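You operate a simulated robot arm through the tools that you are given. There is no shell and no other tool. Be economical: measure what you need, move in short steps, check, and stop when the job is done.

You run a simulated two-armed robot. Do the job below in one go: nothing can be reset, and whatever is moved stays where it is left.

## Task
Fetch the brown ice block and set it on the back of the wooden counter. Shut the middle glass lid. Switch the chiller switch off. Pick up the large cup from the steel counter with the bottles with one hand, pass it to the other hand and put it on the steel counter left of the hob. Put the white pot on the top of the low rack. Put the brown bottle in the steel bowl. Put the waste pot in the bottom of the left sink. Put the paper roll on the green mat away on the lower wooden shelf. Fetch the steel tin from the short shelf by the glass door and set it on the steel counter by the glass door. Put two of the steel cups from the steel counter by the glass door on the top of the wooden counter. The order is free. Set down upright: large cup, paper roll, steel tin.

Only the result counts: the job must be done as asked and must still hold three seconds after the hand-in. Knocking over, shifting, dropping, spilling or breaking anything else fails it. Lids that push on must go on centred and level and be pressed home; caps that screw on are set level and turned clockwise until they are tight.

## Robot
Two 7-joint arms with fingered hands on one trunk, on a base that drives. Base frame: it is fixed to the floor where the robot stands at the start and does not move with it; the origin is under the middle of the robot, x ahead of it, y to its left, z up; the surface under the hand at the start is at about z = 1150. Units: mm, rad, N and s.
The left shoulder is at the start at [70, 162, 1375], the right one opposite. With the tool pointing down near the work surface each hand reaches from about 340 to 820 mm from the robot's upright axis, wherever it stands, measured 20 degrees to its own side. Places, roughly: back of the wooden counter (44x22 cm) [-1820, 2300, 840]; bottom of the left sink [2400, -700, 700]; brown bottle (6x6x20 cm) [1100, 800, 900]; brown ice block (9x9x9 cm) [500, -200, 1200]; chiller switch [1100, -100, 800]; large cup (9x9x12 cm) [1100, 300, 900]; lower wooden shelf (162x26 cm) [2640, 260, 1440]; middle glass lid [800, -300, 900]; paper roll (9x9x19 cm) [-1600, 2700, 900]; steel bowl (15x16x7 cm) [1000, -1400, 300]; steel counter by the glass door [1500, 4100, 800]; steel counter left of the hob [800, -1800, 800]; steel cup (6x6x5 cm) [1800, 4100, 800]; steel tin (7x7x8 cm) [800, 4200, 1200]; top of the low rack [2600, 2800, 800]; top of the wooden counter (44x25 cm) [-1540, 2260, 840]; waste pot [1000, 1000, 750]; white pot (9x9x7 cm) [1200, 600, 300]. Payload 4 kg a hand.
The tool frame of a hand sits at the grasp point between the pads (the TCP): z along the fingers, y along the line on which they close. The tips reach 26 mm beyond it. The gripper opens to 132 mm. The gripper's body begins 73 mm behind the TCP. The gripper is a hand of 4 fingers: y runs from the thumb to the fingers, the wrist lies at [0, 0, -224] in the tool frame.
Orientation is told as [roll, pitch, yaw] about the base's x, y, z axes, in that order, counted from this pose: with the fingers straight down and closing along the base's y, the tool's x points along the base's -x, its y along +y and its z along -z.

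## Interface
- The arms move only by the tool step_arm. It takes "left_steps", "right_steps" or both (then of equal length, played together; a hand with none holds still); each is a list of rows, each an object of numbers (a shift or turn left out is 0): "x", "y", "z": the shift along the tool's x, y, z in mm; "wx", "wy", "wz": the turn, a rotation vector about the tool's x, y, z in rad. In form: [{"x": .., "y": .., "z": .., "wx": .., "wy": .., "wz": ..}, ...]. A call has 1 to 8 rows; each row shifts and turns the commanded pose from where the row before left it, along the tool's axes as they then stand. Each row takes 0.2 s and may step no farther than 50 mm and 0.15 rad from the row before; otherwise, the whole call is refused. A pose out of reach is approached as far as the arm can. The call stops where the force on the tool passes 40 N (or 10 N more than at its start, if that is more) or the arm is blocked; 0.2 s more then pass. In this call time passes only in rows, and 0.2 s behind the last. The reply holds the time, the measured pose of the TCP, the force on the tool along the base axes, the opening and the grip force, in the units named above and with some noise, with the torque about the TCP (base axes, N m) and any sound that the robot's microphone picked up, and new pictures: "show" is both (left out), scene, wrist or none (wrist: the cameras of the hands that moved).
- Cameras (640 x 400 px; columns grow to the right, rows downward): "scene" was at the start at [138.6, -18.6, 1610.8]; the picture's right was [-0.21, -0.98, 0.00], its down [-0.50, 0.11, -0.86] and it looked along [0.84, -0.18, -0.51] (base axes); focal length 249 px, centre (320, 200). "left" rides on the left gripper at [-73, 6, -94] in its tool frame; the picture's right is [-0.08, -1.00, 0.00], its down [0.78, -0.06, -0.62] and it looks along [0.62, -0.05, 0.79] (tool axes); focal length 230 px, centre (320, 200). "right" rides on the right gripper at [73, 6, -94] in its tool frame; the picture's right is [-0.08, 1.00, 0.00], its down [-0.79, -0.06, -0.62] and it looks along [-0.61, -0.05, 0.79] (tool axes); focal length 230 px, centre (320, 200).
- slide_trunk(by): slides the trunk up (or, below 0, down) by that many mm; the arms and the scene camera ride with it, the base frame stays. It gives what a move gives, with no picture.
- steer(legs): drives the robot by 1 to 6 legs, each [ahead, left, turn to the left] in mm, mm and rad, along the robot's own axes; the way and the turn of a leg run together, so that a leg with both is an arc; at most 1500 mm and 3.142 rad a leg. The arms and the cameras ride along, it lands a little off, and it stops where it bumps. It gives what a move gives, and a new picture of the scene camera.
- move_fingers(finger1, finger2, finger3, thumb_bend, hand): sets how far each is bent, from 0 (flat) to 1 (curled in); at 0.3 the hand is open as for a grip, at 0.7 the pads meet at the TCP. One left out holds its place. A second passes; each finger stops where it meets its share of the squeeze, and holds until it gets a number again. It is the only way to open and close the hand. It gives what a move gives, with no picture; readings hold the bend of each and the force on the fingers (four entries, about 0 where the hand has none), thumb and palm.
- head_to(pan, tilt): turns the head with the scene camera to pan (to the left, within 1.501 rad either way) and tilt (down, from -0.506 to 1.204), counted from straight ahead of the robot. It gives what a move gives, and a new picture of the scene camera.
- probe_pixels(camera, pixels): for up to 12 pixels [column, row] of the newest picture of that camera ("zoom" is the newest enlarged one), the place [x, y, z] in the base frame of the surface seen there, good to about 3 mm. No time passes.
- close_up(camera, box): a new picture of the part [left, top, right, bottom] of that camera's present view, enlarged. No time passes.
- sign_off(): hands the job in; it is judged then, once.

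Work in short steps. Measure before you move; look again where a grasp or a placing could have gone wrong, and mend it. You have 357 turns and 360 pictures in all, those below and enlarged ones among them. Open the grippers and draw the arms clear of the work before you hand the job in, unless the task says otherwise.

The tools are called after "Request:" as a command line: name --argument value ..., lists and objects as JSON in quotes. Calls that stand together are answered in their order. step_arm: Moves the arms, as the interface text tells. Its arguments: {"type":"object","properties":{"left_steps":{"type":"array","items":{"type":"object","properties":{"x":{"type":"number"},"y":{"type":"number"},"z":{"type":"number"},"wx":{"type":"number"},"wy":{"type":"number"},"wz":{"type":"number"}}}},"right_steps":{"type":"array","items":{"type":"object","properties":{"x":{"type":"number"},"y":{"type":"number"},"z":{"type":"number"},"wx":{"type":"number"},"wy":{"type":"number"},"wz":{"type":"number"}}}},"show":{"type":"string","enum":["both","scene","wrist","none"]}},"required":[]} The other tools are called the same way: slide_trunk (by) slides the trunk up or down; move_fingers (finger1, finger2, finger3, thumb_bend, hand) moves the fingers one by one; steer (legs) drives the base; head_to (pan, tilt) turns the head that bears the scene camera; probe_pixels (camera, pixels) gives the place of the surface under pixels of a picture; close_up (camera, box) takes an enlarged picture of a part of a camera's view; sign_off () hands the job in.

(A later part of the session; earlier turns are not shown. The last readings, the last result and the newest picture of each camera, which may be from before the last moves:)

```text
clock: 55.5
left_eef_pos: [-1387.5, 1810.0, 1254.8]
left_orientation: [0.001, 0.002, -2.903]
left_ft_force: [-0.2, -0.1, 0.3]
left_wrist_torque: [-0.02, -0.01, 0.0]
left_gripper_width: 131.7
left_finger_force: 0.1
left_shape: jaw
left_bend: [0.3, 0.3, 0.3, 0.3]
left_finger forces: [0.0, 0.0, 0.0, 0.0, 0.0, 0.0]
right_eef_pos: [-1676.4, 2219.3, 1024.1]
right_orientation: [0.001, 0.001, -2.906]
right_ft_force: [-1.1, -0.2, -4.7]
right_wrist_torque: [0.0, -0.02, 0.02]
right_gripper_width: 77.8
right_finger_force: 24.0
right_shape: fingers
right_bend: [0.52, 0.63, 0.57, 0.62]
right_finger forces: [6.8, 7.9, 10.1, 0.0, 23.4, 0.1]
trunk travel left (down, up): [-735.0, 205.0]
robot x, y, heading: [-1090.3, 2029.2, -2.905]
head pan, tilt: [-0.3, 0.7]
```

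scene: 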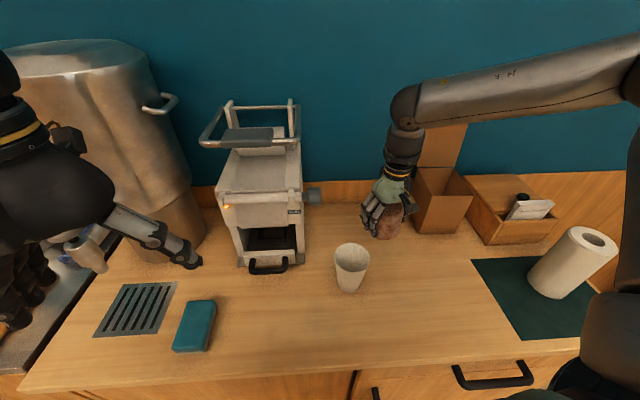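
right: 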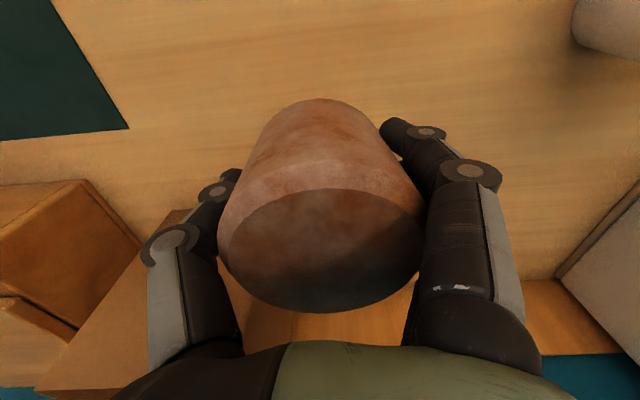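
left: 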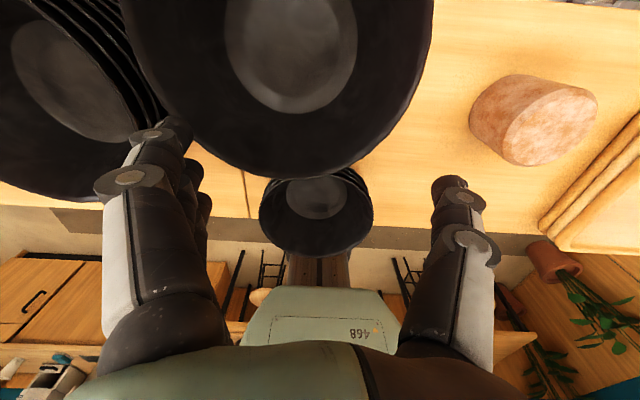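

Now the hand has room to go forward. I move it to about (-1800,2230), still above the counter.

Request:
step_arm --right_steps '[{"x": -40, "y": -13}, {"x": -40, "y": -13}, {"x": -38, "y": -13}, {"z": 40}, {"z": 40}]' --show "scene"

```text
clock: 56.8
left_eef_pos: [-1389.3, 1812.1, 1253.7]
left_orientation: [-0.002, 0.001, -2.905]
left_ft_force: [-0.1, -0.1, 1.0]
left_wrist_torque: [-0.02, 0.0, 0.02]
left_gripper_width: 131.8
left_finger_force: 0.2
left_shape: jaw
left_bend: [0.3, 0.3, 0.3, 0.3]
left_finger forces: [0.0, 0.0, 0.0, 0.0, 0.1, 0.1]
right_eef_pos: [-1789.5, 2235.0, 948.6]
right_orientation: [0.003, -0.001, -2.905]
right_ft_force: [-0.5, 0.3, -4.7]
right_wrist_torque: [0.0, -0.02, -0.02]
right_gripper_width: 77.4
right_finger_force: 23.7
right_shape: fingers
right_bend: [0.52, 0.63, 0.57, 0.62]
right_finger forces: [6.5, 7.8, 10.3, 0.1, 23.3, 0.0]
right hand out of reach, approached as far as the arm can: row 4, 5
trunk travel left (down, up): [-735.0, 205.0]
robot x, y, heading: [-1090.4, 2026.6, -2.907]
head pan, tilt: [-0.3, 0.7]
```

scene: 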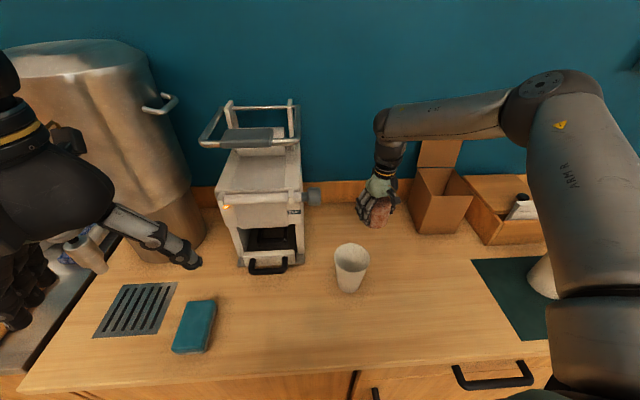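

The block is over the spot, with about 50 mm left to go down. I check the upper arm's height near the paper roll before lowering the trunk.

Request:
probe_pixels --camera "scene" --pixels '[[545, 230], [550, 290], [590, 200], [580, 300], [375, 225], [362, 230], [540, 260]]'

Request:
slide_trunk --by -45

```text
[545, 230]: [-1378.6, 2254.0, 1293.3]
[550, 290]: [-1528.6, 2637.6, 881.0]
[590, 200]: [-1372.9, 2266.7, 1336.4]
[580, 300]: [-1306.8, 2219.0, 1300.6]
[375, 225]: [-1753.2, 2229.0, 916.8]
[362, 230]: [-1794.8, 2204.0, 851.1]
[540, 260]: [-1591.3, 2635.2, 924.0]
```

```text
clock: 57.6
left_eef_pos: [-1388.8, 1811.3, 1209.0]
left_orientation: [-0.001, 0.001, -2.905]
left_ft_force: [0.1, -0.6, -0.2]
left_wrist_torque: [-0.01, -0.01, -0.04]
left_gripper_width: 131.9
left_finger_force: 0.0
left_shape: jaw
left_bend: [0.3, 0.3, 0.3, 0.3]
left_finger forces: [0.0, 0.0, 0.1, 0.1, 0.0, 0.0]
right_eef_pos: [-1788.8, 2235.3, 904.7]
right_orientation: [0.001, -0.001, -2.906]
right_ft_force: [-0.1, 0.2, -4.3]
right_wrist_torque: [0.03, -0.01, -0.01]
right_gripper_width: 77.7
right_finger_force: 24.2
right_shape: fingers
right_bend: [0.52, 0.63, 0.57, 0.62]
right_finger forces: [6.7, 8.0, 10.2, 0.1, 23.3, 0.1]
trunk travel left (down, up): [-690.0, 250.0]
robot x, y, heading: [-1093.4, 2030.3, -2.905]
head pan, tilt: [-0.3, 0.7]
```

Block bottom is about 10 mm above the counter (z≈850). I lower in small steps until contact shows.

Request:
slide_trunk --by -9

```text
clock: 58.2
left_eef_pos: [-1388.0, 1810.8, 1201.6]
left_orientation: [0.0, 0.002, -2.905]
left_ft_force: [-0.1, 0.1, -0.4]
left_wrist_torque: [-0.01, 0.02, 0.01]
left_gripper_width: 132.1
left_finger_force: 0.1
left_shape: jaw
left_bend: [0.3, 0.3, 0.3, 0.3]
left_finger forces: [0.1, 0.0, 0.0, 0.0, 0.0, 0.1]
right_eef_pos: [-1788.1, 2236.0, 895.9]
right_orientation: [0.002, -0.006, -2.906]
right_ft_force: [0.6, 1.8, 9.9]
right_wrist_torque: [-0.47, -0.15, -0.04]
right_gripper_width: 77.8
right_finger_force: 26.2
right_shape: fingers
right_bend: [0.52, 0.63, 0.57, 0.62]
right_finger forces: [7.1, 8.6, 11.0, 0.0, 26.2, 0.1]
trunk travel left (down, up): [-681.0, 259.0]
robot x, y, heading: [-1087.8, 2029.4, -2.904]
head pan, tilt: [-0.3, 0.7]
```

Contact is made (fz +10). I open the hand.

Request:
move_fingers --hand "right" --finger1 0.3 --finger2 0.3 --finger3 0.3 --thumb_bend 0.3

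Request:
slide_trunk --by 150

Request:
step_arm --right_steps '[{"x": 45}, {"x": 45}, {"x": 45}]' --show "scene"

```text
clock: 59.2
left_eef_pos: [-1388.1, 1812.0, 1200.7]
left_orientation: [0.0, -0.001, -2.904]
left_ft_force: [0.1, 0.0, 0.3]
left_wrist_torque: [-0.01, -0.03, 0.0]
left_gripper_width: 132.1
left_finger_force: 0.1
left_shape: jaw
left_bend: [0.3, 0.3, 0.3, 0.3]
left_finger forces: [0.0, 0.0, 0.1, 0.0, 0.0, 0.1]
right_eef_pos: [-1788.0, 2235.5, 895.5]
right_orientation: [0.0, -0.004, -2.906]
right_ft_force: [0.3, 0.4, 1.0]
right_wrist_torque: [0.0, 0.02, 0.01]
right_gripper_width: 136.5
right_finger_force: 1.2
right_shape: fingers
right_bend: [0.3, 0.3, 0.3, 0.3]
right_finger forces: [0.0, 0.7, 0.0, 0.0, 1.7, 0.1]
trunk travel left (down, up): [-681.0, 259.0]
robot x, y, heading: [-1092.7, 2028.5, -2.905]
head pan, tilt: [-0.3, 0.7]
```

```text
clock: 61.0
left_eef_pos: [-1387.8, 1811.2, 1351.4]
left_orientation: [0.001, -0.001, -2.904]
left_ft_force: [0.2, -0.2, 0.0]
left_wrist_torque: [0.03, -0.01, 0.0]
left_gripper_width: 131.9
left_finger_force: 0.1
left_shape: jaw
left_bend: [0.3, 0.3, 0.3, 0.3]
left_finger forces: [0.0, 0.1, 0.0, 0.0, 0.0, 0.0]
right_eef_pos: [-1787.7, 2236.1, 1046.0]
right_orientation: [0.001, -0.002, -2.908]
right_ft_force: [1.0, 0.3, -1.1]
right_wrist_torque: [0.02, 0.04, 0.05]
right_gripper_width: 136.1
right_finger_force: 0.1
right_shape: fingers
right_bend: [0.3, 0.3, 0.3, 0.3]
right_finger forces: [0.0, 0.1, 0.0, 0.0, 0.1, 0.0]
trunk travel left (down, up): [-831.0, 109.0]
robot x, y, heading: [-1091.5, 2029.3, -2.904]
head pan, tilt: [-0.3, 0.7]
```

```text
clock: 61.8
left_eef_pos: [-1387.1, 1810.9, 1350.1]
left_orientation: [0.0, 0.001, -2.905]
left_ft_force: [1.2, 0.2, 0.1]
left_wrist_torque: [0.01, -0.02, 0.03]
left_gripper_width: 131.8
left_finger_force: 0.2
left_shape: jaw
left_bend: [0.3, 0.3, 0.3, 0.3]
left_finger forces: [0.0, 0.1, 0.0, 0.0, 0.0, 0.0]
right_eef_pos: [-1657.1, 2264.8, 1042.3]
right_orientation: [0.001, -0.004, -2.903]
right_ft_force: [-0.2, -0.2, -0.2]
right_wrist_torque: [-0.04, -0.02, -0.03]
right_gripper_width: 136.3
right_finger_force: 0.1
right_shape: fingers
right_bend: [0.3, 0.3, 0.3, 0.3]
right_finger forces: [0.0, 0.0, 0.0, 0.0, 0.1, 0.1]
trunk travel left (down, up): [-831.0, 109.0]
robot x, y, heading: [-1091.3, 2023.9, -2.904]
head pan, tilt: [-0.3, 0.7]
```

scene: 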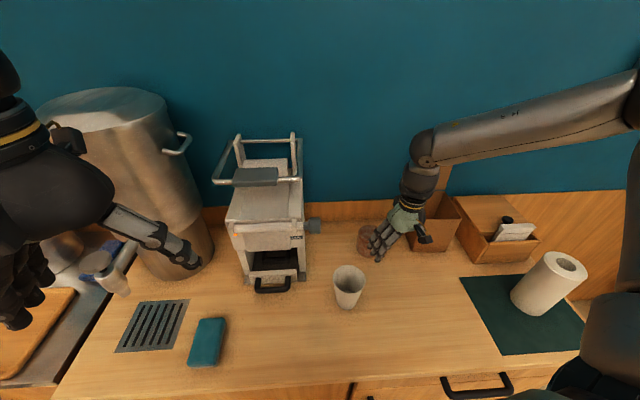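

Block stands in place at (367,240). Next is the paper roll: I measure it and raise the trunk for clearance.

Request:
close_up --camera "scene" --box '[340, 200, 620, 375]'

Request:
probe_pixels --camera "scene" --pixels '[[366, 228], [367, 245], [555, 255], [583, 262], [566, 274], [515, 290], [548, 300], [528, 312]]'

Request:
slide_trunk --by 105

```text
2.29 times, centred on (480, 288) of scene
```

zoom: 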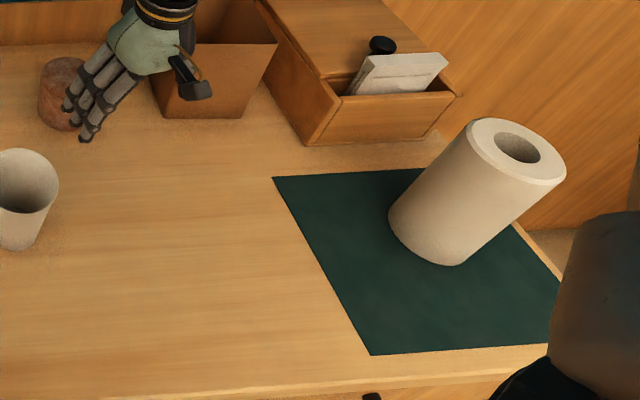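

```text
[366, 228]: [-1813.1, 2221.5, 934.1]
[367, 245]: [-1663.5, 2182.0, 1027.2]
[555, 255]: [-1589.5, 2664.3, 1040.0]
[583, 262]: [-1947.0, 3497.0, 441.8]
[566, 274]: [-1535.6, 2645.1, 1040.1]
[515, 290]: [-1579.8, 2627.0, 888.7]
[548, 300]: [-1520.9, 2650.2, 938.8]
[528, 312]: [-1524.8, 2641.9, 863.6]
```

```text
clock: 63.1
left_eef_pos: [-1386.6, 1810.9, 1455.3]
left_orientation: [-0.001, -0.001, -2.905]
left_ft_force: [0.3, -0.7, 0.4]
left_wrist_torque: [-0.01, 0.03, 0.0]
left_gripper_width: 132.1
left_finger_force: 0.0
left_shape: jaw
left_bend: [0.3, 0.3, 0.3, 0.3]
left_finger forces: [0.1, 0.0, 0.0, 0.0, 0.0, 0.0]
right_eef_pos: [-1659.2, 2264.9, 1147.2]
right_orientation: [0.001, -0.002, -2.906]
right_ft_force: [-0.4, -0.8, -0.2]
right_wrist_torque: [0.04, 0.0, -0.02]
right_gripper_width: 136.0
right_finger_force: 0.0
right_shape: fingers
right_bend: [0.3, 0.3, 0.3, 0.3]
right_finger forces: [0.1, 0.1, 0.0, 0.0, 0.0, 0.0]
trunk travel left (down, up): [-936.0, 4.0]
robot x, y, heading: [-1086.7, 2025.6, -2.906]
head pan, tilt: [-0.3, 0.7]
```

Roll centre ≈(-1562,2660), top z 1040. The shelf needs a side grip (a shelf sits above it), so I back off, face -x and turn the right hand to point forward.

Request:
steer --legs '[[-200, 0, 0], [0, 0, -0.237], [-100, -300, 0]]'

Request:
step_arm --right_steps '[{"wy": -0.15, "z": 20}, {"wy": -0.15, "z": 20}, {"wy": -0.15, "z": 20}, {"wy": -0.15}, {"wy": -0.15}, {"wy": -0.15}, {"wy": -0.15}, {"wy": -0.15}]' --show "scene"

```text
clock: 67.3
left_eef_pos: [-1135.4, 2229.3, 1455.6]
left_orientation: [-0.001, 0.003, -3.133]
left_ft_force: [-0.4, 0.2, -0.1]
left_wrist_torque: [-0.02, -0.02, -0.02]
left_gripper_width: 131.7
left_finger_force: 0.0
left_shape: jaw
left_bend: [0.3, 0.3, 0.3, 0.3]
left_finger forces: [0.0, 0.1, 0.0, 0.1, 0.0, 0.0]
right_eef_pos: [-1296.1, 2734.8, 1147.2]
right_orientation: [0.0, -0.002, -3.134]
right_ft_force: [-0.2, -0.7, -0.1]
right_wrist_torque: [0.02, -0.01, -0.02]
right_gripper_width: 136.2
right_finger_force: 0.1
right_shape: fingers
right_bend: [0.3, 0.3, 0.3, 0.3]
right_finger forces: [0.0, 0.0, 0.0, 0.0, 0.0, 0.0]
trunk travel left (down, up): [-936.0, 4.0]
robot x, y, heading: [-799.0, 2373.9, -3.137]
head pan, tilt: [-0.3, 0.7]
```

scene: 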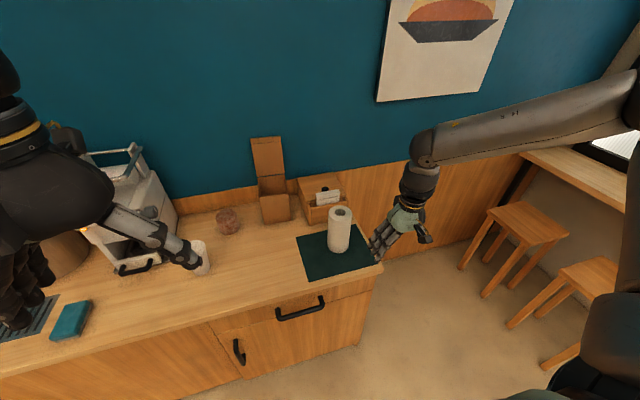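

```text
clock: 69.1
left_eef_pos: [-1132.6, 2232.7, 1455.9]
left_orientation: [0.0, -0.001, -3.132]
left_ft_force: [1.8, -0.3, 0.6]
left_wrist_torque: [-0.03, 0.01, 0.02]
left_gripper_width: 131.7
left_finger_force: 0.0
left_shape: jaw
left_bend: [0.3, 0.3, 0.3, 0.3]
left_finger forces: [0.0, 0.0, 0.1, 0.1, 0.1, 0.0]
right_eef_pos: [-1306.6, 2769.8, 1113.8]
right_orientation: [0.002, -1.103, -3.135]
right_ft_force: [0.1, 0.5, 0.0]
right_wrist_torque: [0.01, 0.02, -0.01]
right_gripper_width: 136.2
right_finger_force: 0.1
right_shape: fingers
right_bend: [0.3, 0.3, 0.3, 0.3]
right_finger forces: [0.1, 0.0, 0.1, 0.1, 0.1, 0.0]
right hand out of reach, approached as far as the arm can: row 7, 8
trunk travel left (down, up): [-936.0, 4.0]
robot x, y, heading: [-796.5, 2376.1, -3.138]
head pan, tilt: [-0.3, 0.7]
```

scene: 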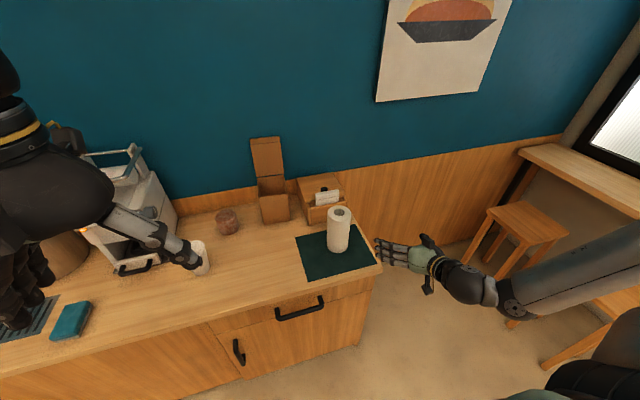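

The hand is at pitch -1.10. I move it forward and complete the turn to horizontal.

Request:
step_arm --right_steps '[{"x": -18, "z": 36}, {"x": -18, "z": 36}, {"x": -9, "z": 18, "wy": -0.1}, {"wy": -0.13}, {"wy": -0.13}, {"wy": -0.1}]' --show "scene"

```text
clock: 70.5
left_eef_pos: [-1136.4, 2231.9, 1455.4]
left_orientation: [0.001, 0.003, -3.132]
left_ft_force: [0.5, -0.8, 0.9]
left_wrist_torque: [0.01, 0.0, 0.01]
left_gripper_width: 131.9
left_finger_force: 0.1
left_shape: jaw
left_bend: [0.3, 0.3, 0.3, 0.3]
left_finger forces: [0.0, 0.1, 0.1, 0.0, 0.0, 0.0]
right_eef_pos: [-1392.3, 2778.3, 1227.3]
right_orientation: [0.015, -1.511, 3.135]
right_ft_force: [0.8, 0.7, 0.8]
right_wrist_torque: [0.02, 0.03, -0.02]
right_gripper_width: 136.4
right_finger_force: 0.1
right_shape: fingers
right_bend: [0.3, 0.3, 0.3, 0.3]
right_finger forces: [0.0, 0.0, 0.1, 0.0, 0.1, 0.1]
right hand out of reach, approached as far as the arm can: row 3, 4, 5, 6
trunk travel left (down, up): [-936.0, 4.0]
robot x, y, heading: [-797.7, 2376.3, -3.128]
head pan, tilt: [-0.3, 0.7]
```

scene: 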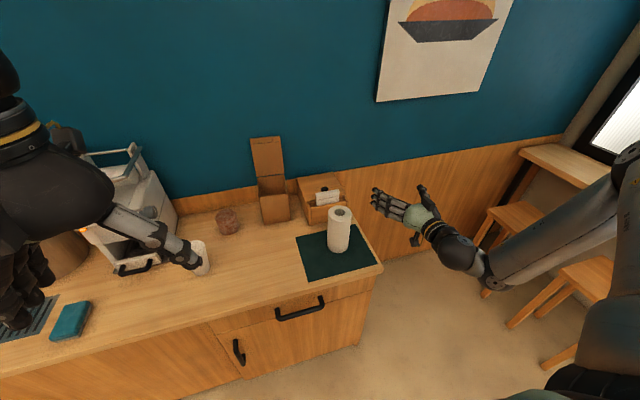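

The hand is now horizontal at z 1227. I lower the trunk to bring it to z≈985, then shift the base left 118 to line up with the roll.

Request:
slide_trunk --by -238

Request:
steer --legs '[[0, 118, 0.0]]'

Request:
close_up --camera "right" --box '[0, 0, 640, 400]'

```text
clock: 73.0
left_eef_pos: [-1134.3, 2232.4, 1218.6]
left_orientation: [0.0, -0.001, -3.133]
left_ft_force: [0.3, -0.8, 0.5]
left_wrist_torque: [-0.01, -0.03, -0.01]
left_gripper_width: 131.8
left_finger_force: 0.1
left_shape: jaw
left_bend: [0.3, 0.3, 0.3, 0.3]
left_finger forces: [0.1, 0.1, 0.0, 0.0, 0.0, 0.0]
right_eef_pos: [-1391.6, 2780.0, 989.1]
right_orientation: [0.026, -1.512, 3.123]
right_ft_force: [-0.1, 0.2, 0.0]
right_wrist_torque: [-0.03, -0.05, 0.02]
right_gripper_width: 136.5
right_finger_force: 0.1
right_shape: fingers
right_bend: [0.3, 0.3, 0.3, 0.3]
right_finger forces: [0.0, 0.0, 0.0, 0.0, 0.0, 0.0]
trunk travel left (down, up): [-698.0, 242.0]
robot x, y, heading: [-798.3, 2372.9, -3.136]
head pan, tilt: [-0.3, 0.7]
```

```text
clock: 74.2
left_eef_pos: [-1133.5, 2116.5, 1218.1]
left_orientation: [0.002, 0.001, -3.137]
left_ft_force: [0.6, -0.2, -0.5]
left_wrist_torque: [0.01, 0.01, 0.02]
left_gripper_width: 131.9
left_finger_force: 0.1
left_shape: jaw
left_bend: [0.3, 0.3, 0.3, 0.3]
left_finger forces: [0.0, 0.1, 0.0, 0.0, 0.0, 0.0]
right_eef_pos: [-1388.5, 2664.0, 989.8]
right_orientation: [0.04, -1.511, 3.106]
right_ft_force: [0.1, -0.3, -0.3]
right_wrist_torque: [0.0, 0.01, 0.02]
right_gripper_width: 136.5
right_finger_force: 0.1
right_shape: fingers
right_bend: [0.3, 0.3, 0.3, 0.3]
right_finger forces: [0.0, 0.0, 0.1, 0.1, 0.0, 0.1]
trunk travel left (down, up): [-698.0, 242.0]
robot x, y, heading: [-794.3, 2256.0, -3.13]
head pan, tilt: [-0.3, 0.7]
```

scene: 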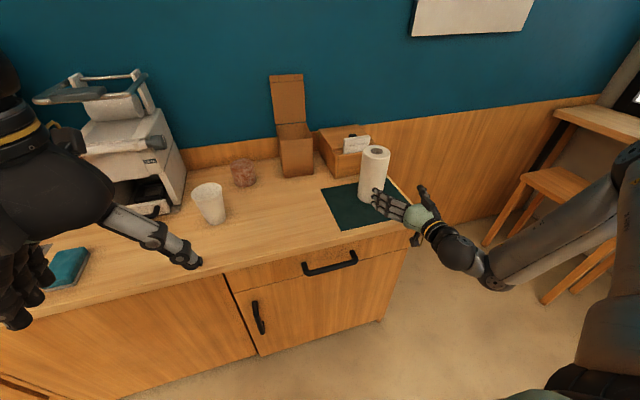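

```text
1.00 times, centred on (320, 200) of right (not enlarged: the box is as wide or as high as the picture)
```

zoom: 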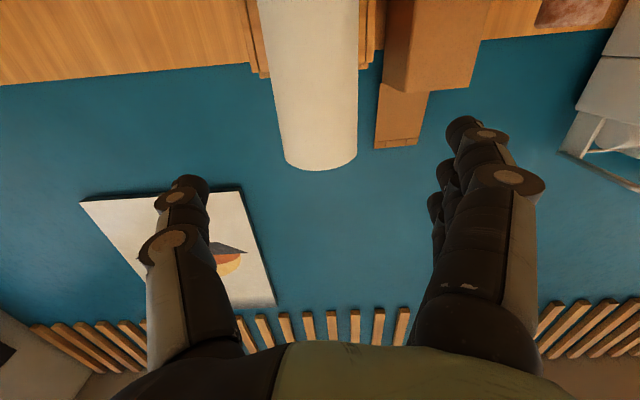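

The roll (315) is centred between thumb (185) and fingers (465). I drive forward 150 and look.

Request:
steer --legs '[[150, 0, 0]]'

Request:
close_up --camera "right" --box '[0, 0, 640, 400]'

```text
clock: 75.6
left_eef_pos: [-1282.0, 2114.4, 1217.9]
left_orientation: [-0.001, -0.001, -3.133]
left_ft_force: [-0.1, -0.4, -0.4]
left_wrist_torque: [0.01, 0.01, -0.01]
left_gripper_width: 131.8
left_finger_force: 0.1
left_shape: jaw
left_bend: [0.3, 0.3, 0.3, 0.3]
left_finger forces: [0.0, 0.1, 0.1, 0.0, 0.0, 0.1]
right_eef_pos: [-1538.6, 2661.8, 990.9]
right_orientation: [0.024, -1.512, 3.123]
right_ft_force: [0.2, 0.7, -0.3]
right_wrist_torque: [-0.02, 0.0, 0.04]
right_gripper_width: 136.6
right_finger_force: 0.0
right_shape: fingers
right_bend: [0.3, 0.3, 0.3, 0.3]
right_finger forces: [0.0, 0.0, 0.1, 0.1, 0.0, 0.0]
trunk travel left (down, up): [-698.0, 242.0]
robot x, y, heading: [-942.7, 2256.5, -3.132]
head pan, tilt: [-0.3, 0.7]
```

scene: 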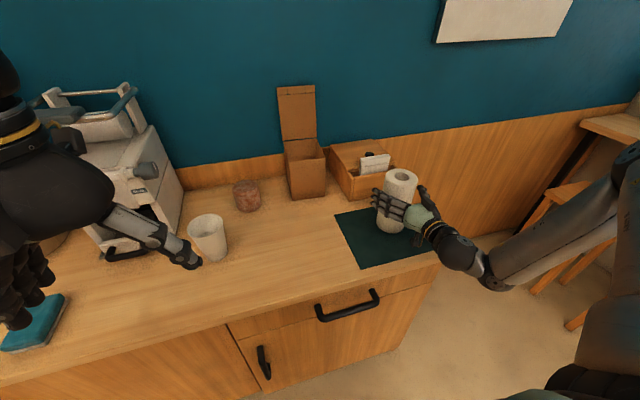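

```text
1.00 times, centred on (320, 200) of right (not enlarged: the box is as wide or as high as the picture)
```

zoom: 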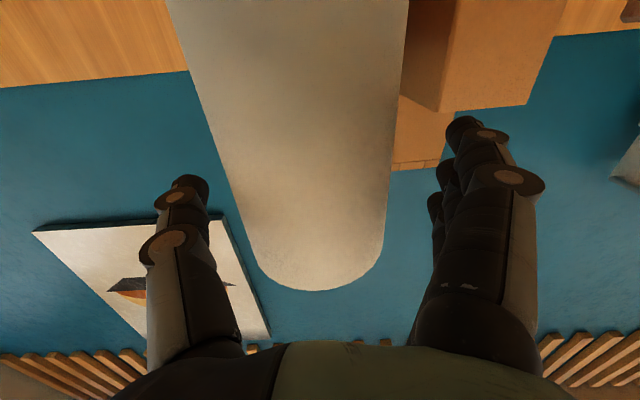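

The roll is between the fingers and thumb. I move 18 mm further in and close.

Request:
step_arm --right_steps '[{"z": 18}]' --show "none"

Request:
move_fingers --hand "right" --finger1 0.7 --finger2 0.7 --finger3 0.7 --thumb_bend 0.7

Request:
slide_trunk --by 60

Request:
head_to --pan -0.4 --tilt 0.6

```text
clock: 76.0
left_eef_pos: [-1283.7, 2112.9, 1217.8]
left_orientation: [-0.003, 0.001, -3.135]
left_ft_force: [-0.6, -0.6, -0.1]
left_wrist_torque: [0.01, -0.01, -0.01]
left_gripper_width: 132.1
left_finger_force: 0.1
left_shape: jaw
left_bend: [0.3, 0.3, 0.3, 0.3]
left_finger forces: [0.1, 0.0, 0.0, 0.0, 0.0, 0.0]
right_eef_pos: [-1557.1, 2662.1, 990.7]
right_orientation: [0.008, -1.512, 3.141]
right_ft_force: [-0.1, 0.5, -0.3]
right_wrist_torque: [0.0, -0.02, 0.02]
right_gripper_width: 136.4
right_finger_force: 0.0
right_shape: fingers
right_bend: [0.3, 0.3, 0.3, 0.3]
right_finger forces: [0.1, 0.0, 0.0, 0.1, 0.1, 0.0]
trunk travel left (down, up): [-698.0, 242.0]
robot x, y, heading: [-945.3, 2259.2, -3.137]
head pan, tilt: [-0.3, 0.7]
```

```text
clock: 77.0
left_eef_pos: [-1284.1, 2115.4, 1218.2]
left_orientation: [0.001, 0.001, -3.135]
left_ft_force: [0.1, 0.1, 0.4]
left_wrist_torque: [0.0, -0.01, -0.01]
left_gripper_width: 131.8
left_finger_force: 0.1
left_shape: jaw
left_bend: [0.3, 0.3, 0.3, 0.3]
left_finger forces: [0.0, 0.1, 0.0, 0.1, 0.1, 0.1]
right_eef_pos: [-1556.8, 2662.2, 990.0]
right_orientation: [0.018, -1.513, 3.128]
right_ft_force: [-0.6, 0.2, 2.4]
right_wrist_torque: [0.0, 0.02, 0.02]
right_gripper_width: 84.1
right_finger_force: 29.3
right_shape: fingers
right_bend: [0.47, 0.47, 0.47, 0.61]
right_finger forces: [9.2, 9.7, 10.2, 0.1, 29.8, 0.0]
trunk travel left (down, up): [-698.0, 242.0]
robot x, y, heading: [-945.6, 2254.7, -3.134]
head pan, tilt: [-0.3, 0.7]
```

```text
clock: 78.0
left_eef_pos: [-1284.4, 2115.2, 1277.5]
left_orientation: [0.001, 0.0, -3.134]
left_ft_force: [-0.2, 0.8, -0.2]
left_wrist_torque: [0.0, -0.01, 0.0]
left_gripper_width: 131.8
left_finger_force: 0.0
left_shape: jaw
left_bend: [0.3, 0.3, 0.3, 0.3]
left_finger forces: [0.0, 0.1, 0.0, 0.1, 0.0, 0.1]
right_eef_pos: [-1558.2, 2663.2, 1049.2]
right_orientation: [0.02, -1.512, 3.127]
right_ft_force: [0.8, -0.2, -2.9]
right_wrist_torque: [0.0, 0.0, 0.02]
right_gripper_width: 84.3
right_finger_force: 29.9
right_shape: fingers
right_bend: [0.47, 0.47, 0.47, 0.61]
right_finger forces: [9.5, 10.0, 10.6, 0.0, 29.5, 0.1]
trunk travel left (down, up): [-758.0, 182.0]
robot x, y, heading: [-945.5, 2254.4, -3.135]
head pan, tilt: [-0.3, 0.7]
```

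```text
clock: 78.6
left_eef_pos: [-1283.8, 2115.5, 1278.6]
left_orientation: [0.002, -0.001, -3.134]
left_ft_force: [-0.1, 0.0, 0.1]
left_wrist_torque: [0.03, 0.0, -0.01]
left_gripper_width: 132.0
left_finger_force: 0.0
left_shape: jaw
left_bend: [0.3, 0.3, 0.3, 0.3]
left_finger forces: [0.1, 0.0, 0.1, 0.1, 0.0, 0.0]
right_eef_pos: [-1557.6, 2662.9, 1050.6]
right_orientation: [0.022, -1.512, 3.127]
right_ft_force: [-0.1, -0.2, -1.9]
right_wrist_torque: [0.01, 0.0, 0.01]
right_gripper_width: 84.3
right_finger_force: 29.9
right_shape: fingers
right_bend: [0.47, 0.47, 0.47, 0.61]
right_finger forces: [9.5, 10.0, 10.6, 0.1, 29.5, 0.0]
trunk travel left (down, up): [-758.0, 182.0]
robot x, y, heading: [-946.4, 2254.1, -3.132]
head pan, tilt: [-0.4, 0.6]
```

scene: 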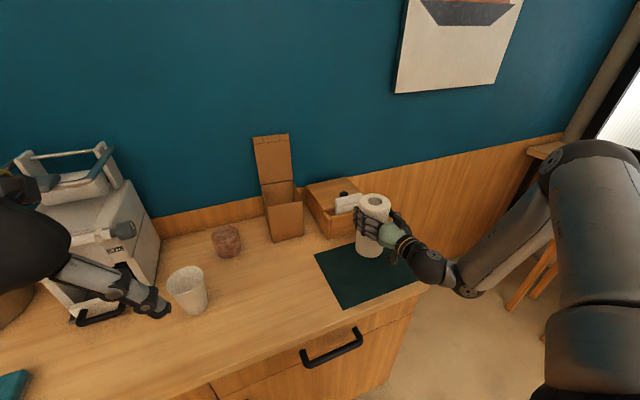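

The roll is held and lifted. I raise the trunk, back off and go round toward the kitchen end (about (-600,2950)), facing +x, to view the route.

Request:
slide_trunk --by 100

Request:
steer --legs '[[-350, 0, 0], [0, 0, -1.571], [750, 0, 0], [0, 0, -1.571]]'

Request:
head_to --pan 0.0 --tilt 0.4

```text
clock: 80.0
left_eef_pos: [-1284.2, 2114.6, 1377.1]
left_orientation: [0.0, 0.001, -3.134]
left_ft_force: [0.1, -0.6, 0.6]
left_wrist_torque: [0.05, 0.01, -0.03]
left_gripper_width: 131.7
left_finger_force: 0.0
left_shape: jaw
left_bend: [0.3, 0.3, 0.3, 0.3]
left_finger forces: [0.0, 0.1, 0.1, 0.0, 0.0, 0.0]
right_eef_pos: [-1557.0, 2662.2, 1149.8]
right_orientation: [0.02, -1.511, 3.125]
right_ft_force: [0.2, 0.1, -1.8]
right_wrist_torque: [0.0, 0.0, 0.02]
right_gripper_width: 84.3
right_finger_force: 29.9
right_shape: fingers
right_bend: [0.47, 0.47, 0.47, 0.61]
right_finger forces: [9.4, 10.0, 10.6, 0.0, 29.5, 0.1]
trunk travel left (down, up): [-858.0, 82.0]
robot x, y, heading: [-946.3, 2259.5, -3.134]
head pan, tilt: [-0.4, 0.6]
```

```text
clock: 93.4
left_eef_pos: [-268.0, 3138.9, 1378.0]
left_orientation: [0.0, 0.0, -0.005]
left_ft_force: [-0.1, 0.0, -0.2]
left_wrist_torque: [0.01, 0.02, 0.0]
left_gripper_width: 131.9
left_finger_force: 0.0
left_shape: jaw
left_bend: [0.3, 0.3, 0.3, 0.3]
left_finger forces: [0.0, 0.1, 0.1, 0.0, 0.0, 0.0]
right_eef_pos: [-1.3, 2587.5, 1149.6]
right_orientation: [0.018, -1.512, -0.022]
right_ft_force: [0.3, 0.4, -1.6]
right_wrist_torque: [0.02, -0.01, -0.02]
right_gripper_width: 83.9
right_finger_force: 28.2
right_shape: fingers
right_bend: [0.47, 0.47, 0.47, 0.62]
right_finger forces: [9.2, 9.1, 9.8, 0.0, 27.7, 0.0]
trunk travel left (down, up): [-858.0, 82.0]
robot x, y, heading: [-606.9, 3003.3, -0.005]
head pan, tilt: [-0.4, 0.6]
```

scene: 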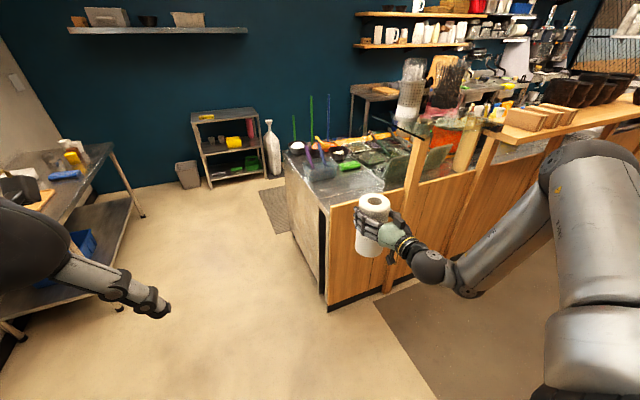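

```text
clock: 94.3
left_eef_pos: [-267.3, 3139.5, 1377.9]
left_orientation: [0.0, 0.001, -0.006]
left_ft_force: [0.2, 0.5, 1.3]
left_wrist_torque: [-0.03, -0.02, 0.0]
left_gripper_width: 132.0
left_finger_force: 0.0
left_shape: jaw
left_bend: [0.3, 0.3, 0.3, 0.3]
left_finger forces: [0.0, 0.1, 0.1, 0.0, 0.0, 0.1]
right_eef_pos: [-1.8, 2586.1, 1149.5]
right_orientation: [0.022, -1.512, -0.027]
right_ft_force: [0.2, -0.1, -2.7]
right_wrist_torque: [0.0, 0.01, -0.02]
right_gripper_width: 83.8
right_finger_force: 27.7
right_shape: fingers
right_bend: [0.47, 0.47, 0.47, 0.62]
right_finger forces: [9.2, 9.1, 9.7, 0.1, 27.9, 0.1]
trunk travel left (down, up): [-858.0, 82.0]
robot x, y, heading: [-609.1, 3001.7, -0.003]
head pan, tilt: [0.0, 0.4]
```

scene: 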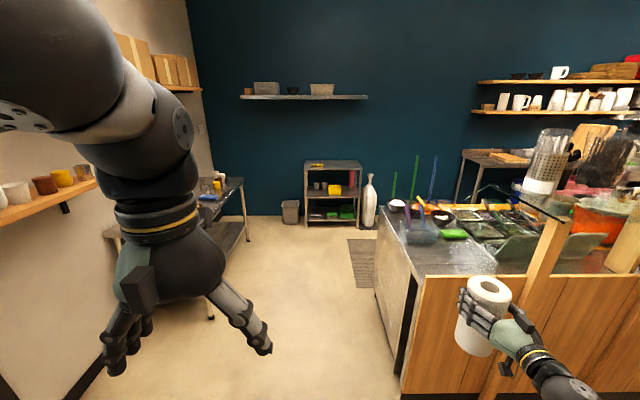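

Good overview: low rack (335,165), short shelf with tin on the left, and the kitchen aisle between the bar units and the back wall. I measure key points for the route.

Request:
probe_pixels --camera "scene" --pixels '[[400, 255], [375, 290], [425, 275], [385, 230], [370, 225], [335, 165], [290, 215], [470, 160], [490, 110], [240, 210], [440, 200], [505, 205]]'

Request:
close_up --camera "scene" --box '[360, 60, 640, 235]'

```text
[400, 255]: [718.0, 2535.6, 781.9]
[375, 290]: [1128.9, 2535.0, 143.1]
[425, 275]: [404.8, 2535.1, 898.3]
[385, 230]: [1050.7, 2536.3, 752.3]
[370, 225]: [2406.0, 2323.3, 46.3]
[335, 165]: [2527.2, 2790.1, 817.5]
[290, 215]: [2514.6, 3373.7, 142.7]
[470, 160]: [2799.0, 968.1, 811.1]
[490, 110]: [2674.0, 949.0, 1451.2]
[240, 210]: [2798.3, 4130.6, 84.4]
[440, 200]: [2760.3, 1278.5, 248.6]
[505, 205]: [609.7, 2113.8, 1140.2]
```

```text
2.29 times, centred on (500, 148) of scene
```

zoom: 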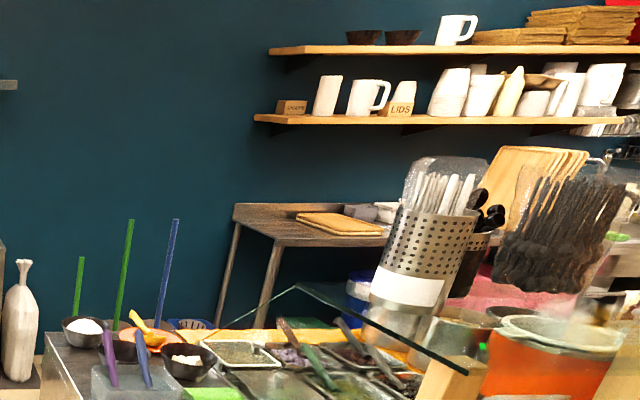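

Counter end is at y≈2535, x up to 1130, so the aisle runs along x≈1750. I drive along y≈3080 to x≈1720, then turn right to look down the kitchen.

Request:
steer --legs '[[0, 80, 0], [1200, 0, 0], [1130, 0, 0], [0, 0, -1.571]]'

Request:
head_to --pan 0.3 --tilt 0.35

```text
clock: 110.2
left_eef_pos: [1834.7, 2683.5, 1378.2]
left_orientation: [0.0, 0.001, -1.623]
left_ft_force: [-0.3, -0.3, -0.7]
left_wrist_torque: [-0.03, -0.02, 0.0]
left_gripper_width: 131.7
left_finger_force: 0.2
left_shape: jaw
left_bend: [0.3, 0.3, 0.3, 0.3]
left_finger forces: [0.1, 0.1, 0.0, 0.0, 0.0, 0.0]
right_eef_pos: [1272.4, 2442.2, 1149.9]
right_orientation: [0.021, -1.511, -1.639]
right_ft_force: [0.2, 0.1, -2.3]
right_wrist_torque: [0.0, 0.04, 0.02]
right_gripper_width: 83.9
right_finger_force: 26.9
right_shape: fingers
right_bend: [0.47, 0.47, 0.47, 0.62]
right_finger forces: [9.1, 8.8, 9.3, 0.0, 26.9, 0.0]
trunk travel left (down, up): [-858.0, 82.0]
robot x, y, heading: [1714.5, 3027.9, -1.625]
head pan, tilt: [0.0, 0.4]
```

scene: 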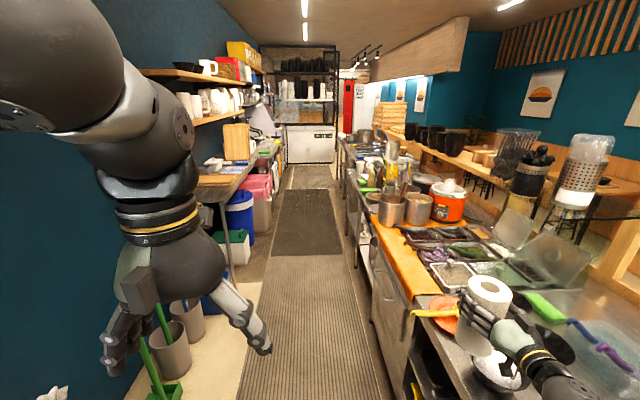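

```text
clock: 111.0
left_eef_pos: [1836.8, 2683.5, 1377.3]
left_orientation: [0.0, -0.001, -1.625]
left_ft_force: [0.3, 0.0, -0.1]
left_wrist_torque: [0.01, -0.01, 0.04]
left_gripper_width: 132.1
left_finger_force: 0.1
left_shape: jaw
left_bend: [0.3, 0.3, 0.3, 0.3]
left_finger forces: [0.1, 0.0, 0.0, 0.0, 0.1, 0.0]
right_eef_pos: [1271.8, 2443.0, 1149.8]
right_orientation: [0.022, -1.511, -1.643]
right_ft_force: [-0.2, 0.1, -2.1]
right_wrist_torque: [0.04, 0.0, -0.02]
right_gripper_width: 83.5
right_finger_force: 26.7
right_shape: fingers
right_bend: [0.47, 0.47, 0.47, 0.62]
right_finger forces: [9.0, 8.8, 9.3, 0.0, 26.8, 0.1]
trunk travel left (down, up): [-858.0, 82.0]
robot x, y, heading: [1711.7, 3030.7, -1.621]
head pan, tilt: [0.3, 0.351]
```

scene: 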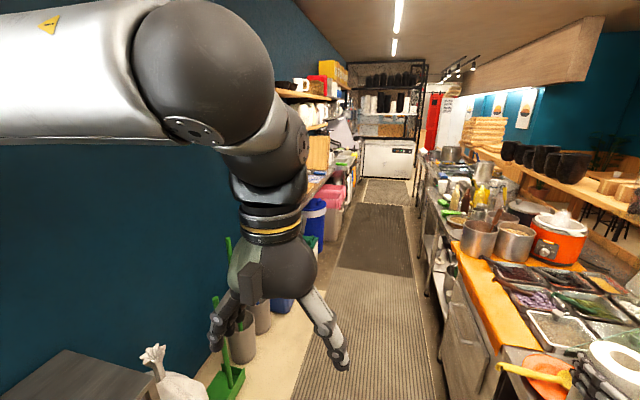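

I measure aisle borders and tall things along the right hand's path before driving on.

Request:
probe_pixels --camera "scene" --pixels '[[430, 300], [400, 220], [375, 205], [330, 225], [300, 205], [445, 240], [480, 235], [515, 235], [465, 195], [440, 170], [250, 330], [310, 240]]'

```text
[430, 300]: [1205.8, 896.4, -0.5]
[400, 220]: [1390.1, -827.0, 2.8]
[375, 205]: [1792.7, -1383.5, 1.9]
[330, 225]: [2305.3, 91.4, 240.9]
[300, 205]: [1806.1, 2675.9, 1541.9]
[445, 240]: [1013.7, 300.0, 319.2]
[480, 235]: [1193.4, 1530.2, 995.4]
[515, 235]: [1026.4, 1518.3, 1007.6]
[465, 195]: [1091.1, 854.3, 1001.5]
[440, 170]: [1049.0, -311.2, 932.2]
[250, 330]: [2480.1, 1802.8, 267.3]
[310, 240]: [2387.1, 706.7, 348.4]
```

The aisle spans x≈1200–2300, clear for driving at x≈1750. I drive 1400 ahead and turn to face the back wall (+x).

Request:
steer --legs '[[0, 0, 0.05], [1400, 40, 0], [0, 0, 1.571]]'

Request:
head_to --pan -0.6 --tilt 0.0

```text
clock: 122.2
left_eef_pos: [2103.7, 1710.1, 1378.5]
left_orientation: [-0.001, 0.001, -0.08]
left_ft_force: [-0.5, 0.0, 0.0]
left_wrist_torque: [0.01, -0.02, -0.05]
left_gripper_width: 131.9
left_finger_force: 0.0
left_shape: jaw
left_bend: [0.3, 0.3, 0.3, 0.3]
left_finger forces: [0.0, 0.0, 0.0, 0.1, 0.0, 0.0]
right_eef_pos: [2329.2, 1140.9, 1150.1]
right_orientation: [0.024, -1.511, -0.105]
right_ft_force: [0.2, 0.7, -1.8]
right_wrist_torque: [-0.03, 0.05, -0.03]
right_gripper_width: 83.7
right_finger_force: 26.0
right_shape: fingers
right_bend: [0.47, 0.47, 0.47, 0.62]
right_finger forces: [8.8, 8.4, 8.7, 0.0, 26.0, 0.1]
trunk travel left (down, up): [-858.0, 82.0]
robot x, y, heading: [1754.6, 1597.3, -0.081]
head pan, tilt: [0.3, 0.351]
```

scene: 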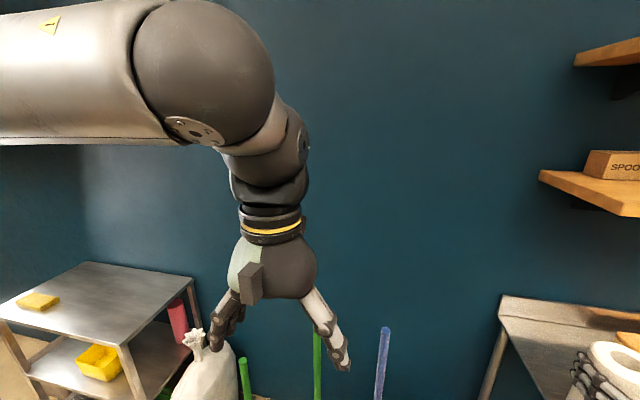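

```text
clock: 123.4
left_eef_pos: [2102.6, 1710.0, 1378.4]
left_orientation: [0.0, 0.0, -0.081]
left_ft_force: [0.1, -0.7, -0.7]
left_wrist_torque: [0.05, -0.01, -0.01]
left_gripper_width: 131.8
left_finger_force: 0.0
left_shape: jaw
left_bend: [0.3, 0.3, 0.3, 0.3]
left_finger forces: [0.0, 0.0, 0.0, 0.0, 0.1, 0.0]
right_eef_pos: [2328.4, 1140.3, 1149.4]
right_orientation: [0.022, -1.51, -0.1]
right_ft_force: [-1.1, -0.1, -2.7]
right_wrist_torque: [-0.01, -0.02, 0.0]
right_gripper_width: 83.6
right_finger_force: 25.8
right_shape: fingers
right_bend: [0.47, 0.47, 0.47, 0.62]
right_finger forces: [8.9, 8.4, 8.7, 0.1, 26.0, 0.0]
trunk travel left (down, up): [-858.0, 82.0]
robot x, y, heading: [1755.4, 1601.0, -0.079]
head pan, tilt: [-0.6, 0.0]
```

scene: 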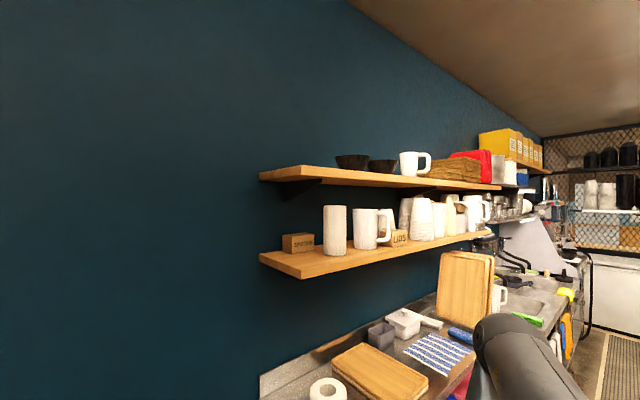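

I see the lower shelf with items at (298,243), (335,230), (370,228)... I zoom to find a free spot.

Request:
close_up --camera "scene" --box '[240, 130, 520, 305]'

Request:
probe_pixels --camera "zoom" --pixels '[[50, 300], [140, 335], [60, 292], [220, 305], [330, 280], [240, 283], [190, 290], [130, 280], [300, 255], [390, 265], [460, 245], [60, 90]]'

```text
2.29 times, centred on (380, 218) of scene
```

zoom: 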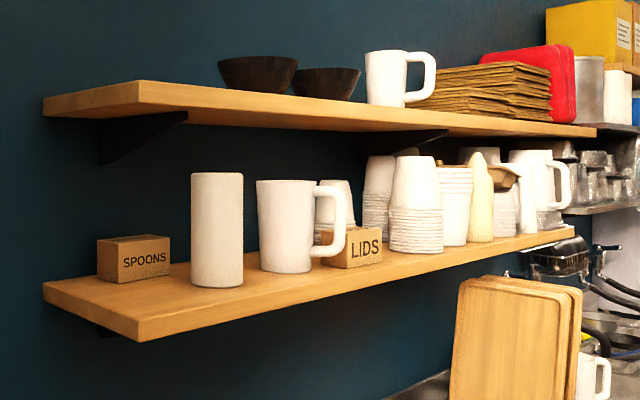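

```text
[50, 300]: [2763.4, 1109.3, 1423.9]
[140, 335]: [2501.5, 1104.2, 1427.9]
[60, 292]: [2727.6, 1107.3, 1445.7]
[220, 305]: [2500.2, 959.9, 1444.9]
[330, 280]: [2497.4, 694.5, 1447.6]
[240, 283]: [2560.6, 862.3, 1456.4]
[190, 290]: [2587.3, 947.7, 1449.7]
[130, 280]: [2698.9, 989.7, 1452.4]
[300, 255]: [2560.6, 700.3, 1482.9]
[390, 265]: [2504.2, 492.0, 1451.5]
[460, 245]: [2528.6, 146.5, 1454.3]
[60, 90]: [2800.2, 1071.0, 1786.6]
```

The free spot is the front left corner of the shelf, around (2567,1050), z 1447, with the white cylinder beginning at y≈948. I raise the trunk and the hand in free air in front of the shelf.

Request:
slide_trunk --by 80

Request:
step_arm --right_steps '[{"x": -45}, {"x": -45}, {"x": -45}, {"x": -45}, {"x": -45}, {"x": -45}, {"x": -45}, {"x": -45}]' --show "scene"

```text
clock: 124.6
left_eef_pos: [2104.3, 1710.0, 1457.5]
left_orientation: [0.0, 0.0, -0.078]
left_ft_force: [0.2, 0.2, -0.7]
left_wrist_torque: [0.02, -0.02, 0.04]
left_gripper_width: 131.8
left_finger_force: 0.1
left_shape: jaw
left_bend: [0.3, 0.3, 0.3, 0.3]
left_finger forces: [0.0, 0.0, 0.0, 0.1, 0.0, 0.1]
right_eef_pos: [2328.1, 1141.6, 1229.9]
right_orientation: [0.021, -1.51, -0.099]
right_ft_force: [-0.2, -0.2, -1.2]
right_wrist_torque: [0.01, 0.03, -0.03]
right_gripper_width: 83.5
right_finger_force: 25.9
right_shape: fingers
right_bend: [0.47, 0.47, 0.47, 0.62]
right_finger forces: [8.9, 8.4, 8.7, 0.1, 26.0, 0.1]
trunk travel left (down, up): [-938.0, 2.0]
robot x, y, heading: [1756.8, 1600.0, -0.078]
head pan, tilt: [-0.6, 0.0]
```

```text
clock: 126.4
left_eef_pos: [2101.5, 1713.5, 1456.9]
left_orientation: [-0.003, 0.0, -0.081]
left_ft_force: [0.0, -0.2, -0.2]
left_wrist_torque: [-0.01, 0.02, 0.0]
left_gripper_width: 131.8
left_finger_force: 0.1
left_shape: jaw
left_bend: [0.3, 0.3, 0.3, 0.3]
left_finger forces: [0.0, 0.0, 0.1, 0.0, 0.0, 0.0]
right_eef_pos: [2347.9, 1140.4, 1589.3]
right_orientation: [0.001, -1.508, -0.08]
right_ft_force: [-0.3, 0.1, -2.1]
right_wrist_torque: [0.01, 0.02, -0.02]
right_gripper_width: 82.9
right_finger_force: 24.6
right_shape: fingers
right_bend: [0.47, 0.47, 0.47, 0.62]
right_finger forces: [8.4, 8.0, 8.3, 0.0, 24.6, 0.0]
trunk travel left (down, up): [-938.0, 2.0]
robot x, y, heading: [1752.6, 1597.4, -0.077]
head pan, tilt: [-0.6, 0.0]
```

scene: 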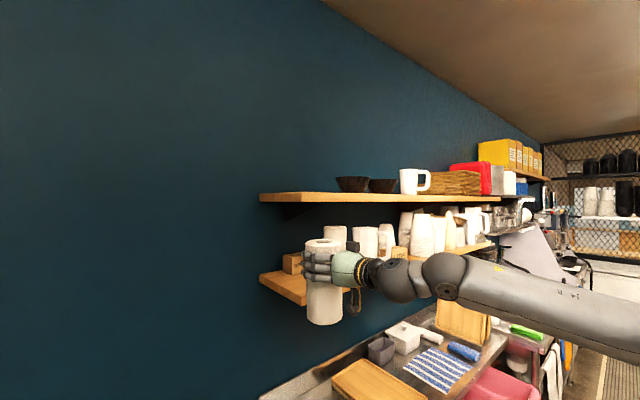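

The hand now carries the roll at shelf height. I raise it 25 mm more, shift right 72, then drive forward 150 first.

Request:
step_arm --right_steps '[{"x": -25}]' --show "none"

Request:
steer --legs '[[0, -72, 0], [150, 0, 0]]'

Request:
head_to --pan -0.75 --tilt 0.1

```text
clock: 126.8
left_eef_pos: [2105.1, 1710.3, 1458.4]
left_orientation: [-0.001, 0.001, -0.08]
left_ft_force: [0.8, -0.3, -0.5]
left_wrist_torque: [0.03, 0.03, -0.02]
left_gripper_width: 132.1
left_finger_force: 0.0
left_shape: jaw
left_bend: [0.3, 0.3, 0.3, 0.3]
left_finger forces: [0.1, 0.0, 0.0, 0.1, 0.0, 0.1]
right_eef_pos: [2353.7, 1134.9, 1612.4]
right_orientation: [0.022, -1.51, -0.104]
right_ft_force: [-0.4, 0.0, -2.7]
right_wrist_torque: [-0.01, 0.0, 0.02]
right_gripper_width: 83.1
right_finger_force: 24.4
right_shape: fingers
right_bend: [0.47, 0.47, 0.47, 0.62]
right_finger forces: [8.4, 8.0, 8.4, 0.0, 24.7, 0.1]
trunk travel left (down, up): [-938.0, 2.0]
robot x, y, heading: [1752.3, 1597.9, -0.079]
head pan, tilt: [-0.6, 0.0]
```

```text
clock: 128.8
left_eef_pos: [2244.5, 1624.7, 1459.7]
left_orientation: [0.002, -0.003, -0.08]
left_ft_force: [-1.7, -0.4, -0.4]
left_wrist_torque: [0.05, -0.03, -0.02]
left_gripper_width: 132.0
left_finger_force: 0.1
left_shape: jaw
left_bend: [0.3, 0.3, 0.3, 0.3]
left_finger forces: [0.0, 0.0, 0.1, 0.1, 0.1, 0.0]
right_eef_pos: [2493.1, 1049.7, 1614.1]
right_orientation: [0.071, -1.512, -0.148]
right_ft_force: [-1.2, -1.2, -2.2]
right_wrist_torque: [-0.01, 0.03, 0.0]
right_gripper_width: 82.9
right_finger_force: 24.7
right_shape: fingers
right_bend: [0.47, 0.47, 0.47, 0.62]
right_finger forces: [8.4, 8.0, 8.3, 0.0, 24.8, 0.0]
trunk travel left (down, up): [-938.0, 2.0]
robot x, y, heading: [1898.0, 1517.2, -0.076]
head pan, tilt: [-0.6, 0.0]
```

scene: 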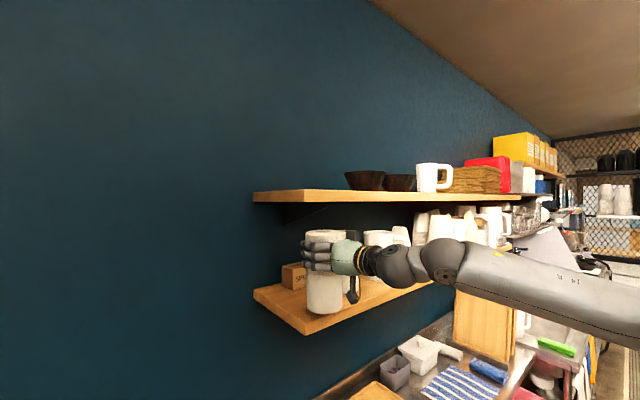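

```text
clock: 129.5
left_eef_pos: [2247.4, 1626.5, 1459.3]
left_orientation: [0.002, -0.003, -0.078]
left_ft_force: [0.5, -0.7, -0.4]
left_wrist_torque: [0.0, -0.03, -0.01]
left_gripper_width: 131.9
left_finger_force: 0.2
left_shape: jaw
left_bend: [0.3, 0.3, 0.3, 0.3]
left_finger forces: [0.0, 0.0, 0.1, 0.0, 0.0, 0.1]
right_eef_pos: [2495.8, 1051.5, 1612.9]
right_orientation: [0.035, -1.51, -0.117]
right_ft_force: [-0.5, 0.2, -2.8]
right_wrist_torque: [0.06, 0.04, 0.02]
right_gripper_width: 82.9
right_finger_force: 25.1
right_shape: fingers
right_bend: [0.47, 0.47, 0.47, 0.62]
right_finger forces: [8.4, 8.0, 8.5, 0.0, 24.8, 0.0]
trunk travel left (down, up): [-938.0, 2.0]
robot x, y, heading: [1901.3, 1514.5, -0.081]
head pan, tilt: [-0.75, 0.099]
```

scene: 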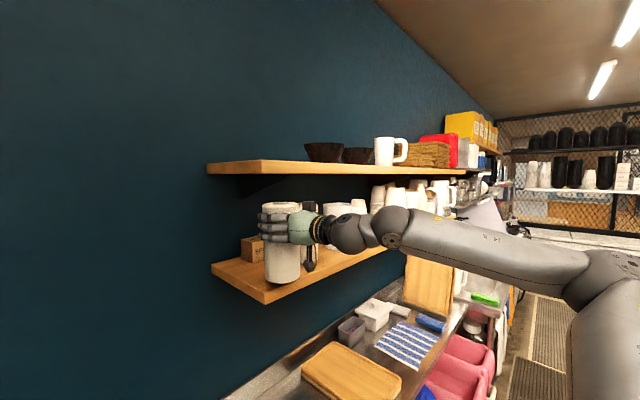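

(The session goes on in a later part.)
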